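You operate a simulated robot arm through the tools that you are given. There is no shell and no other tool. Be economical: measure what you need, move in short steps, check, and stop when the job is done.

Carry out the task below with a simulated robot arm. There is one attempt and no reset: what you move stays moved.

TASK
Take the blue-capped pot that says "L62" from the top of the timber platform and put it on the white plate.
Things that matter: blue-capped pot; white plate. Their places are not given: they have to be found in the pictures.

It is judged by the outcome, as a careful person would: the job done as asked, and still so three seconds after it is handed in. It fails if anything else is knocked over, pushed out of place, dropped, spilled or broken.

THE ROBOT
A 6-joint arm with a two-finger parallel gripper, fixed in place. Base frame: the origin is at the foot of the arm, x ahead of it, y to its left, z up; the work surface is at about z = 0.58. Lengths are in m, angles in rad, forces in N, time in s.
With the tool pointing down near the work surface it reaches from about 0.14 to 0.64 m from the base axis. Its first joint turns from -1.152 to 1.152 rad. Payload 2.9 kg.
Tool frame: the origin (TCP) lies between the finger pads and is the grasp point; the fingertips stand 0.03 m ahead of it; z points along the fingers, y is the line along which they close. The gripper opens to 0.11 m. The fingers are 0.02 m wide and 0.01 m thick; the gripper's body (0.048 by 0.112 m) begins 0.055 m behind the TCP.
Orientation is told as [roll, pitch, yaw] about the base's x, y, z axes, in that order, counted from this pose: with the fingers straight down and closing along the base's y, the tool's x points along the base's -x, its y along +y and its z along -z.

THE INTERFACE
- The arm moves only by the tool servo_tool. Its argument "series" is a list of rows, each an object (a shift or turn left out is 0, a gripper value left out holds the last) with "dp": the shift along the tool's x, y, z in mm, a list of three; "rotation": the turn, a rotation vector about the tool's x, y, z in rad, a list of three; "hand": the finger opening in mm, from 0 to 110. In form: [{"dp": [x, y, z], "rotation": [ax, ay, az], "hand": hand}, ...]. A call has 1 to 10 rows; each row is the pose to reach, as a shift and turn from the pose commanded when the call began, along the tool's axes at that moment. A row lasts 0.2 s, in which the tool goes at most 0.05 m and 0.15 rad; a call with a longer step from one row to the next is refused whole, and so is a gripper value outside its range. A pose out of reach is approached as far as the arm can. The call stops where the force on the tool passes 40 N (or 10 N more than at its start, if that is more) or the arm is blocked; 0.2 s more then pass. The fingers move at their own pace (about 0.108 m/s each) and stop on an object; they squeeze with about 44 N. The grip force told is the motor's: it shows also when the fingers shut on nothing. Time passes only in rows, and 0.2 s behind the last, so rows that repeat a pose let the fingers close. It gives the time, the measured TCP pose, the force on the tool (base axes), the opening and the grip force at its end, in the units of the frame above (readings bear some noise).
- Cameras (640 x 400 px; columns grow to the right, rows downward): "scene" is fixed at [0.052, 0.4181, 1.3833]; the picture's right is [-0.93, -0.36, 0.00], its down [-0.21, 0.54, -0.82] and it looks along [0.30, -0.76, -0.58] (base axes); focal length 309 px, centre (320, 200). "wrist" rides on the gripper at [-0.036, 0, -0.057] in the tool frame; the picture's right is [0.00, -1.00, 0.00], its down [0.97, 0.00, -0.24] and it looks along [0.24, 0.00, 0.97] (tool axes); focal length 218 px, centre (320, 200).
- grab_frame(camera): a new picture of that camera. No time passes.
- pixel_to_xyz(camera, pixels): for up to 12 pixels [column, row] of the newest picture of that camera ("zoom" is the newest enlarged one), the place [x, y, z] in the base frame of the surface seen there, good to about 0.003 m. No time passes.
- close_up(camera, box): a new picture of the part [left, top, right, bottom] of that camera's present view, enlarged. No time passes.
- close_job(): hands the job in; it is judged then, once.

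Work in short steps. Measure before you move; look again where a grasp or a placing could have gone wrong, and mend it. You have 60 turns and 14 pictures in all, the two below and enlarged ones among them. Open the gripper and draw the arm clear of the work before you hand the job in, unless the task says otherwise; then end with one line.

The tools are called after "Request:" as a command line: name --argument value ..., lists and objects as JSON in quotes. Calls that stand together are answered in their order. servo_tool: Moves the arm, as the interface text tells. Its arguments: {"type":"object","properties":{"series":{"type":"array","items":{"type":"object","properties":{"dp":{"type":"array","items":{"type":"number"}},"rotation":{"type":"array","items":{"type":"number"}},"hand":{"type":"number"}}}}},"required":["series"]} The other tools are called the same way: grab_frame (camera) takes a picture; pixel_to_xyz (camera, pixels) gives the place of the surface under pixels of a picture; close_up (camera, box) takes an enlarged picture of a part of a camera's view; close_job () hands the job in.

At the start:

```text
clock: 0.0
eef_pos: [0.276, -0.3029, 0.8675]
orientation: [-0.001, -0.001, 0.0]
wrist_force: [0.1, 0.1, 0.2]
opening: 0.1101
finger_force: 0.1
```

scene: 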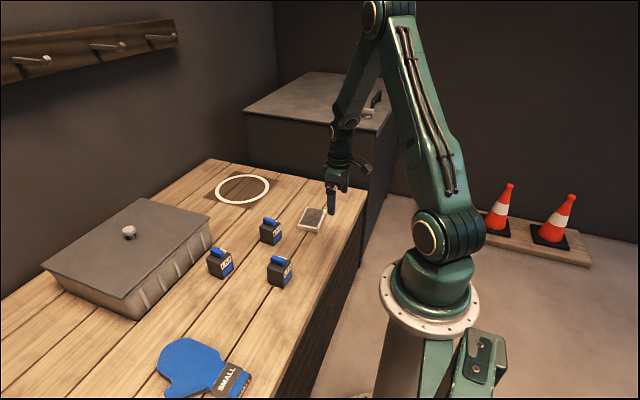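
wrist: 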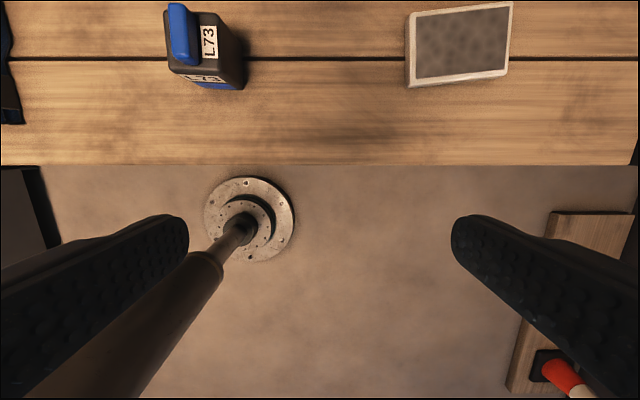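

The scene shows three blue-capped pots at about (220,262), (270,231) and (280,270), plus a ring at (243,189) and a small tile at (312,219). I'll enlarge this area to read the labels and identify the plate.

Request:
close_up --camera "scene" --box '[190, 160, 350, 300]'

Request:
pixel_to_xyz --camera "scene" --pixels '[[243, 189], [243, 202], [217, 189], [269, 187], [312, 219], [220, 254], [269, 221], [280, 260], [300, 228], [256, 260]]'

```text
2.86 times, centred on (270, 230) of scene
```

zoom: 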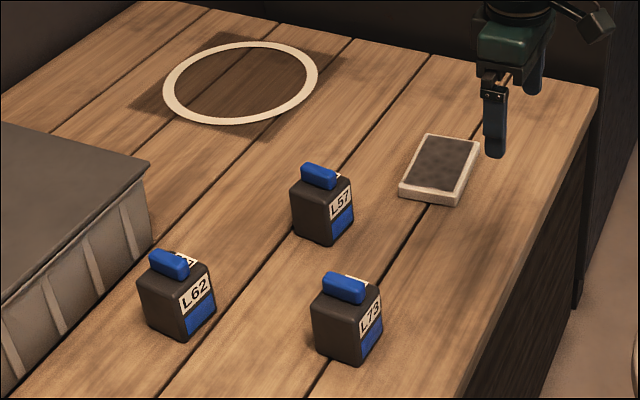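

```text
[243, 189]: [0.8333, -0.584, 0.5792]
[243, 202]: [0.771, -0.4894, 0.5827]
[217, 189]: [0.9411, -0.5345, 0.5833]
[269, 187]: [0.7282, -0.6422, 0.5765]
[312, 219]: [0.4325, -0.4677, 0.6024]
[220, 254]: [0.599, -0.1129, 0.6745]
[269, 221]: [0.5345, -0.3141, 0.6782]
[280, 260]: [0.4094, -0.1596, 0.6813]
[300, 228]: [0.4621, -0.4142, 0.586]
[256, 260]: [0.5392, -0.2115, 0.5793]
```

L62 is the pot at zoom (178,295). The ring is flat and too far away to reach, so the white-rimmed tile looks like the plate. Next I measure the pot and tile in detail.

Request:
pixel_to_xyz --camera "zoom" --pixels '[[150, 255], [185, 270], [168, 262], [137, 287], [178, 312], [180, 340], [215, 320], [208, 265], [145, 325], [150, 170], [150, 225], [195, 290]]'

Request:
pixel_to_xyz --camera "zoom" --pixels '[[428, 136], [479, 142], [400, 189], [459, 201], [440, 165], [425, 165], [455, 170], [445, 195], [412, 165], [294, 180], [320, 240], [353, 230]]'

Request:
close_up --camera "scene" --box '[285, 195, 345, 240]'

```text
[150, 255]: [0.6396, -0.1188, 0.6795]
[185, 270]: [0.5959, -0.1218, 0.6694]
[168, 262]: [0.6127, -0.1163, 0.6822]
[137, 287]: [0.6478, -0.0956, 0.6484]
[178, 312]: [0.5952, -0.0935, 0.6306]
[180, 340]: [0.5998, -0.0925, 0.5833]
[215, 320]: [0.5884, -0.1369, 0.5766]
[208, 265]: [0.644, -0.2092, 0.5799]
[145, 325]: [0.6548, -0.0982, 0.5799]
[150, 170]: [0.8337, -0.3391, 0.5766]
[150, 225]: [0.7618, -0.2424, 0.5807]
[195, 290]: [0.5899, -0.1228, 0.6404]
```

```text
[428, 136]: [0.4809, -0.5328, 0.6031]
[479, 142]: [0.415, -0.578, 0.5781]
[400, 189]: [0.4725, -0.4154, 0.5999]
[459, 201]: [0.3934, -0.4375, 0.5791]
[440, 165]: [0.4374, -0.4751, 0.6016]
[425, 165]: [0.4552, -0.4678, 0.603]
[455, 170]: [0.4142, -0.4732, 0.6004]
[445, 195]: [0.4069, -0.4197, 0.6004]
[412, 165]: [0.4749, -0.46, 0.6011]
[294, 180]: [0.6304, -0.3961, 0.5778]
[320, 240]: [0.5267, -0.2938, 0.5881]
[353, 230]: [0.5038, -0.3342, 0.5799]
```

```text
8.89 times, centred on (315, 218) of scene
```

zoom: 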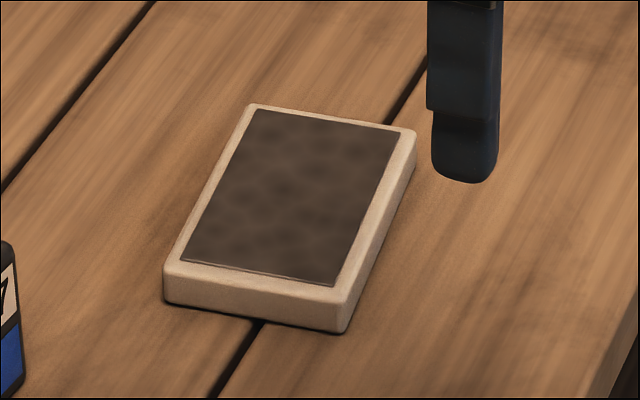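

The tile is a raised white plate with its top at z≈0.602, spanning x 0.40–0.48 and y −0.535 to −0.415. I move over to the L62 pot at about (0.62,−0.12), staying high, to look at it from above.

Request:
servo_tool --series '[{"dp": [-35, 22, 0]}, {"dp": [-70, 45, 0]}, {"dp": [-105, 67, 0]}, {"dp": [-140, 90, 0]}, {"dp": [-175, 112, 0]}, {"dp": [-210, 135, 0]}, {"dp": [-245, 157, 0]}, {"dp": [-280, 180, 0]}, {"dp": [-310, 182, 20]}, {"dp": [-310, 182, 20]}]'

Request:
grab_frame --camera "wrist"

```text
clock: 2.2
eef_pos: [0.5823, -0.1227, 0.8478]
orientation: [0.0, -0.001, 0.0]
wrist_force: [-0.8, 0.5, -0.1]
opening: 0.1098
finger_force: 0.1
```

```text
9 pictures are left
```

wrist: 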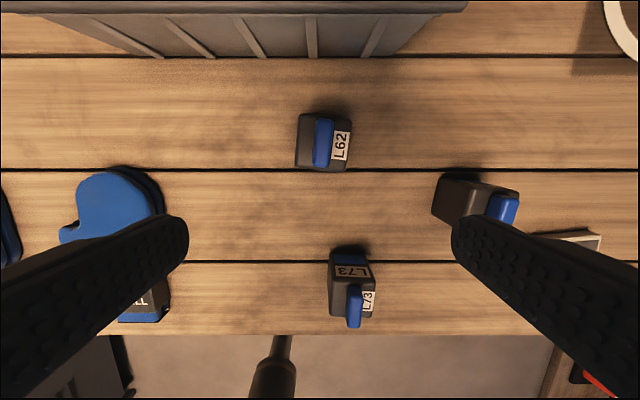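

L62 is at (324,143) with clear space around it, and its cap is a bar lying along x. I measure its edges.

Request:
pixel_to_xyz --camera "wrist" --pixels '[[303, 118], [301, 162], [348, 126], [344, 165], [325, 123], [321, 160], [316, 142], [332, 142], [341, 145], [306, 140], [312, 108], [322, 171]]'

```text
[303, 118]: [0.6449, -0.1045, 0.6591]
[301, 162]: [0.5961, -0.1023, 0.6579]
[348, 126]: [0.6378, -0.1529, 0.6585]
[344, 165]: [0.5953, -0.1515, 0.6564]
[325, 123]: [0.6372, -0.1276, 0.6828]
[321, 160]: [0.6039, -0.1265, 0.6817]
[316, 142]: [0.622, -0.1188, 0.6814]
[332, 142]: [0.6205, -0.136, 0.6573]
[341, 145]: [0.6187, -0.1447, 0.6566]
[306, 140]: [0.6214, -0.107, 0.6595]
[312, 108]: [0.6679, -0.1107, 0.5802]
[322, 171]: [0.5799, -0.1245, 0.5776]
```

The pot centre is about (0.619,−0.127), the body is about 55 mm wide with its top at z=0.658, and the cap top is at 0.682. I move above it and part of the way down, then check the pose.

Request:
servo_tool --series '[{"dp": [-33, -6, 20], "hand": 110}, {"dp": [-33, -6, 60]}, {"dp": [-33, -6, 100]}, {"dp": [-33, -6, 130]}, {"dp": [-33, -6, 130]}]'

```text
clock: 3.4
eef_pos: [0.6194, -0.1268, 0.719]
orientation: [0.0, 0.001, -0.001]
wrist_force: [-1.3, 0.4, 0.2]
opening: 0.1098
finger_force: 0.0
```

The position is right. The fingertips are at z≈0.689, so I descend 79 mm to TCP z≈0.640.

Request:
servo_tool --series '[{"dp": [0, 0, 30]}, {"dp": [0, 0, 55]}, {"dp": [0, 0, 79]}, {"dp": [0, 0, 79]}]'

```text
clock: 4.4
eef_pos: [0.62, -0.1271, 0.6395]
orientation: [-0.001, -0.001, -0.001]
wrist_force: [0.3, 0.8, 0.0]
opening: 0.1101
finger_force: 0.0
```

Descent was free of contact, so I close the fingers.

Request:
servo_tool --series '[{"hand": 0}, {"hand": 0}, {"hand": 0}, {"hand": 0}, {"hand": 0}]'

```text
clock: 5.6
eef_pos: [0.6217, -0.1279, 0.6392]
orientation: [0.002, -0.001, -0.001]
wrist_force: [-1.1, 1.5, 0.7]
opening: 0.0609
finger_force: 44.1
```

The grip holds at 61 mm with 44 N. I lift it straight up.

Request:
servo_tool --series '[{"dp": [0, 0, -15]}, {"dp": [0, 0, -40]}, {"dp": [0, 0, -80]}, {"dp": [0, 0, -120]}, {"dp": [0, 0, -150]}, {"dp": [0, 0, -150]}]'

Request:
grab_frame --camera "wrist"

```text
clock: 7.0
eef_pos: [0.6192, -0.1313, 0.7882]
orientation: [0.0, -0.001, 0.0]
wrist_force: [-1.0, 0.1, -2.6]
opening: 0.0605
finger_force: 43.8
```

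```text
8 pictures are left
```

wrist: 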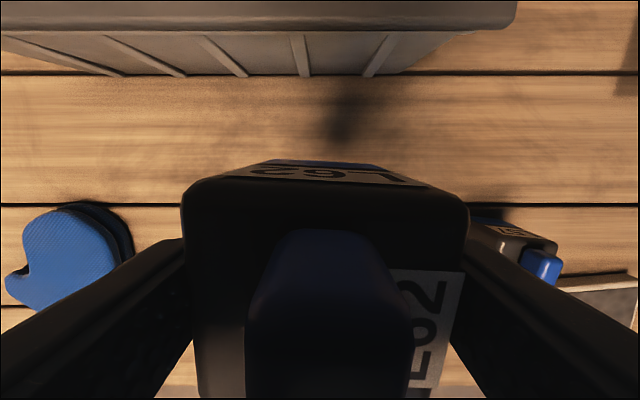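

The pot is held level and the "L62" label is visible. I carry it at height, clearing L57 (top at 0.68), to above the plate at (0.437,−0.463).

Request:
servo_tool --series '[{"dp": [18, -33, -20]}, {"dp": [36, -66, -30]}, {"dp": [55, -100, -30]}, {"dp": [73, -133, -30]}, {"dp": [91, -166, -30]}, {"dp": [109, -199, -30]}, {"dp": [127, -232, -30]}, {"dp": [146, -266, -30]}, {"dp": [164, -299, -30]}, {"dp": [182, -332, -20]}]'

Request:
servo_tool --series '[{"dp": [0, 0, 0]}]'

Request:
close_up --camera "scene" --box '[200, 110, 400, 300]'

```text
clock: 9.2
eef_pos: [0.436, -0.462, 0.8086]
orientation: [0.001, 0.0, -0.001]
wrist_force: [-0.3, -0.5, -2.6]
opening: 0.0605
finger_force: 44.3
```

```text
clock: 9.6
eef_pos: [0.4371, -0.462, 0.8086]
orientation: [-0.001, -0.001, 0.001]
wrist_force: [-0.5, -0.4, -1.2]
opening: 0.0604
finger_force: 44.0
```

```text
2.11 times, centred on (300, 205) of scene
```

zoom: 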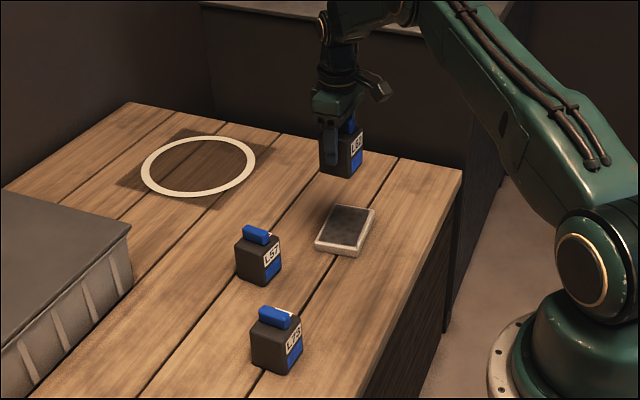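

The pot is over the plate. Contact should come at TCP z≈0.661, so I lower quickly to about 0.672 and then slowly.

Request:
servo_tool --series '[{"dp": [0, 0, 40]}, {"dp": [0, 0, 80]}, {"dp": [0, 0, 110]}, {"dp": [0, 0, 130]}, {"dp": [0, 0, 137]}, {"dp": [0, 0, 137]}]'

Request:
close_up --camera "scene" --box '[270, 170, 350, 240]'

```text
clock: 11.0
eef_pos: [0.4372, -0.4595, 0.6718]
orientation: [-0.001, -0.001, -0.001]
wrist_force: [-1.1, -0.4, -2.1]
opening: 0.0602
finger_force: 43.9
```

```text
5.71 times, centred on (310, 205) of scene
```

zoom: 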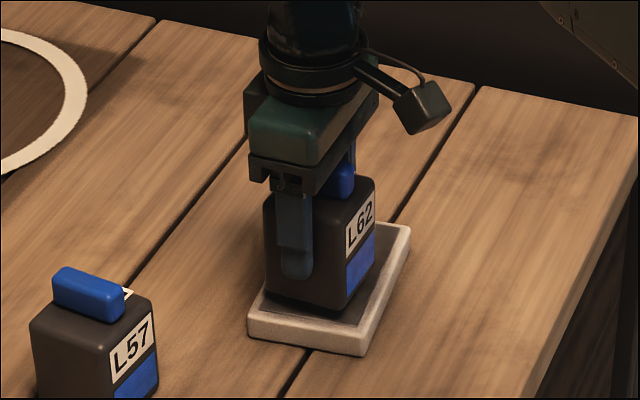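

The pot is centred over the plate with margin on all sides. I lower slowly until it makes contact.

Request:
servo_tool --series '[{"dp": [0, 0, 3]}, {"dp": [0, 0, 6]}, {"dp": [0, 0, 8]}, {"dp": [0, 0, 10]}, {"dp": [0, 0, 10]}]'

```text
clock: 12.2
eef_pos: [0.4357, -0.4596, 0.6615]
orientation: [-0.001, 0.0, 0.001]
wrist_force: [-0.7, 0.6, -1.1]
opening: 0.0603
finger_force: 43.8
```

The force is close to contact, so I lower by a millimetre at a time.

Request:
servo_tool --series '[{"dp": [0, 0, 1]}, {"dp": [0, 0, 1]}, {"dp": [0, 0, 2]}, {"dp": [0, 0, 2]}]'

```text
clock: 13.2
eef_pos: [0.4375, -0.4589, 0.6618]
orientation: [-0.001, -0.002, 0.0]
wrist_force: [-2.8, 7.9, 23.8]
opening: 0.0598
finger_force: 43.2
```

There is contact at 24 N upward. I ease off the pressure, open the fingers and retreat upward.

Request:
servo_tool --series '[{"dp": [0, 0, -1]}, {"dp": [0, 0, -1], "hand": 110}, {"dp": [0, 0, -1], "hand": 110}, {"dp": [0, 0, -1], "hand": 110}, {"dp": [0, 0, -1], "hand": 110}]'

Request:
servo_tool --series '[{"dp": [0, 0, -20]}, {"dp": [0, 0, -50]}, {"dp": [0, 0, -90]}, {"dp": [0, 0, -135]}, {"dp": [0, 0, -180]}, {"dp": [40, 0, -200]}, {"dp": [80, 0, -200]}, {"dp": [120, 0, -200]}, {"dp": [120, 0, -200]}]'

Request:
close_up --camera "scene" --box '[190, 150, 350, 300]'

```text
clock: 14.4
eef_pos: [0.4364, -0.4598, 0.6599]
orientation: [0.0, 0.001, 0.001]
wrist_force: [-0.3, 0.0, 0.6]
opening: 0.1099
finger_force: 0.2
```

```text
clock: 16.4
eef_pos: [0.319, -0.4569, 0.8604]
orientation: [-0.002, 0.003, 0.0]
wrist_force: [-0.1, -0.5, -0.1]
opening: 0.1101
finger_force: 0.0
```

```text
2.67 times, centred on (270, 225) of scene
```

zoom: 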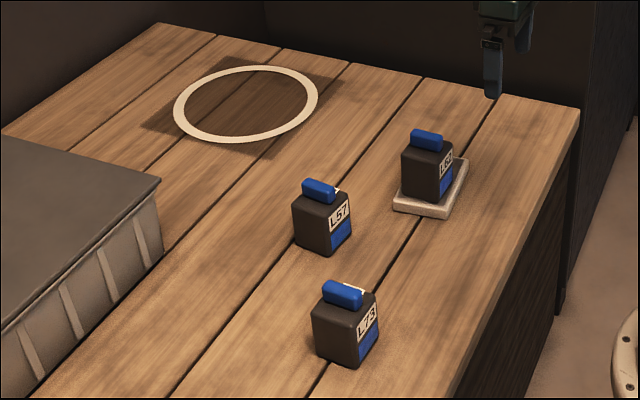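

The L62 pot stands upright on the plate at zoom (428,168). The other pots are untouched, and the gripper is open and clear, so I hand the job in.

Request:
close_job

```text
The job is handed in.
```

The L62 pot is standing upright on the white-rimmed plate; nothing else was moved, and the arm is clear with the gripper open.
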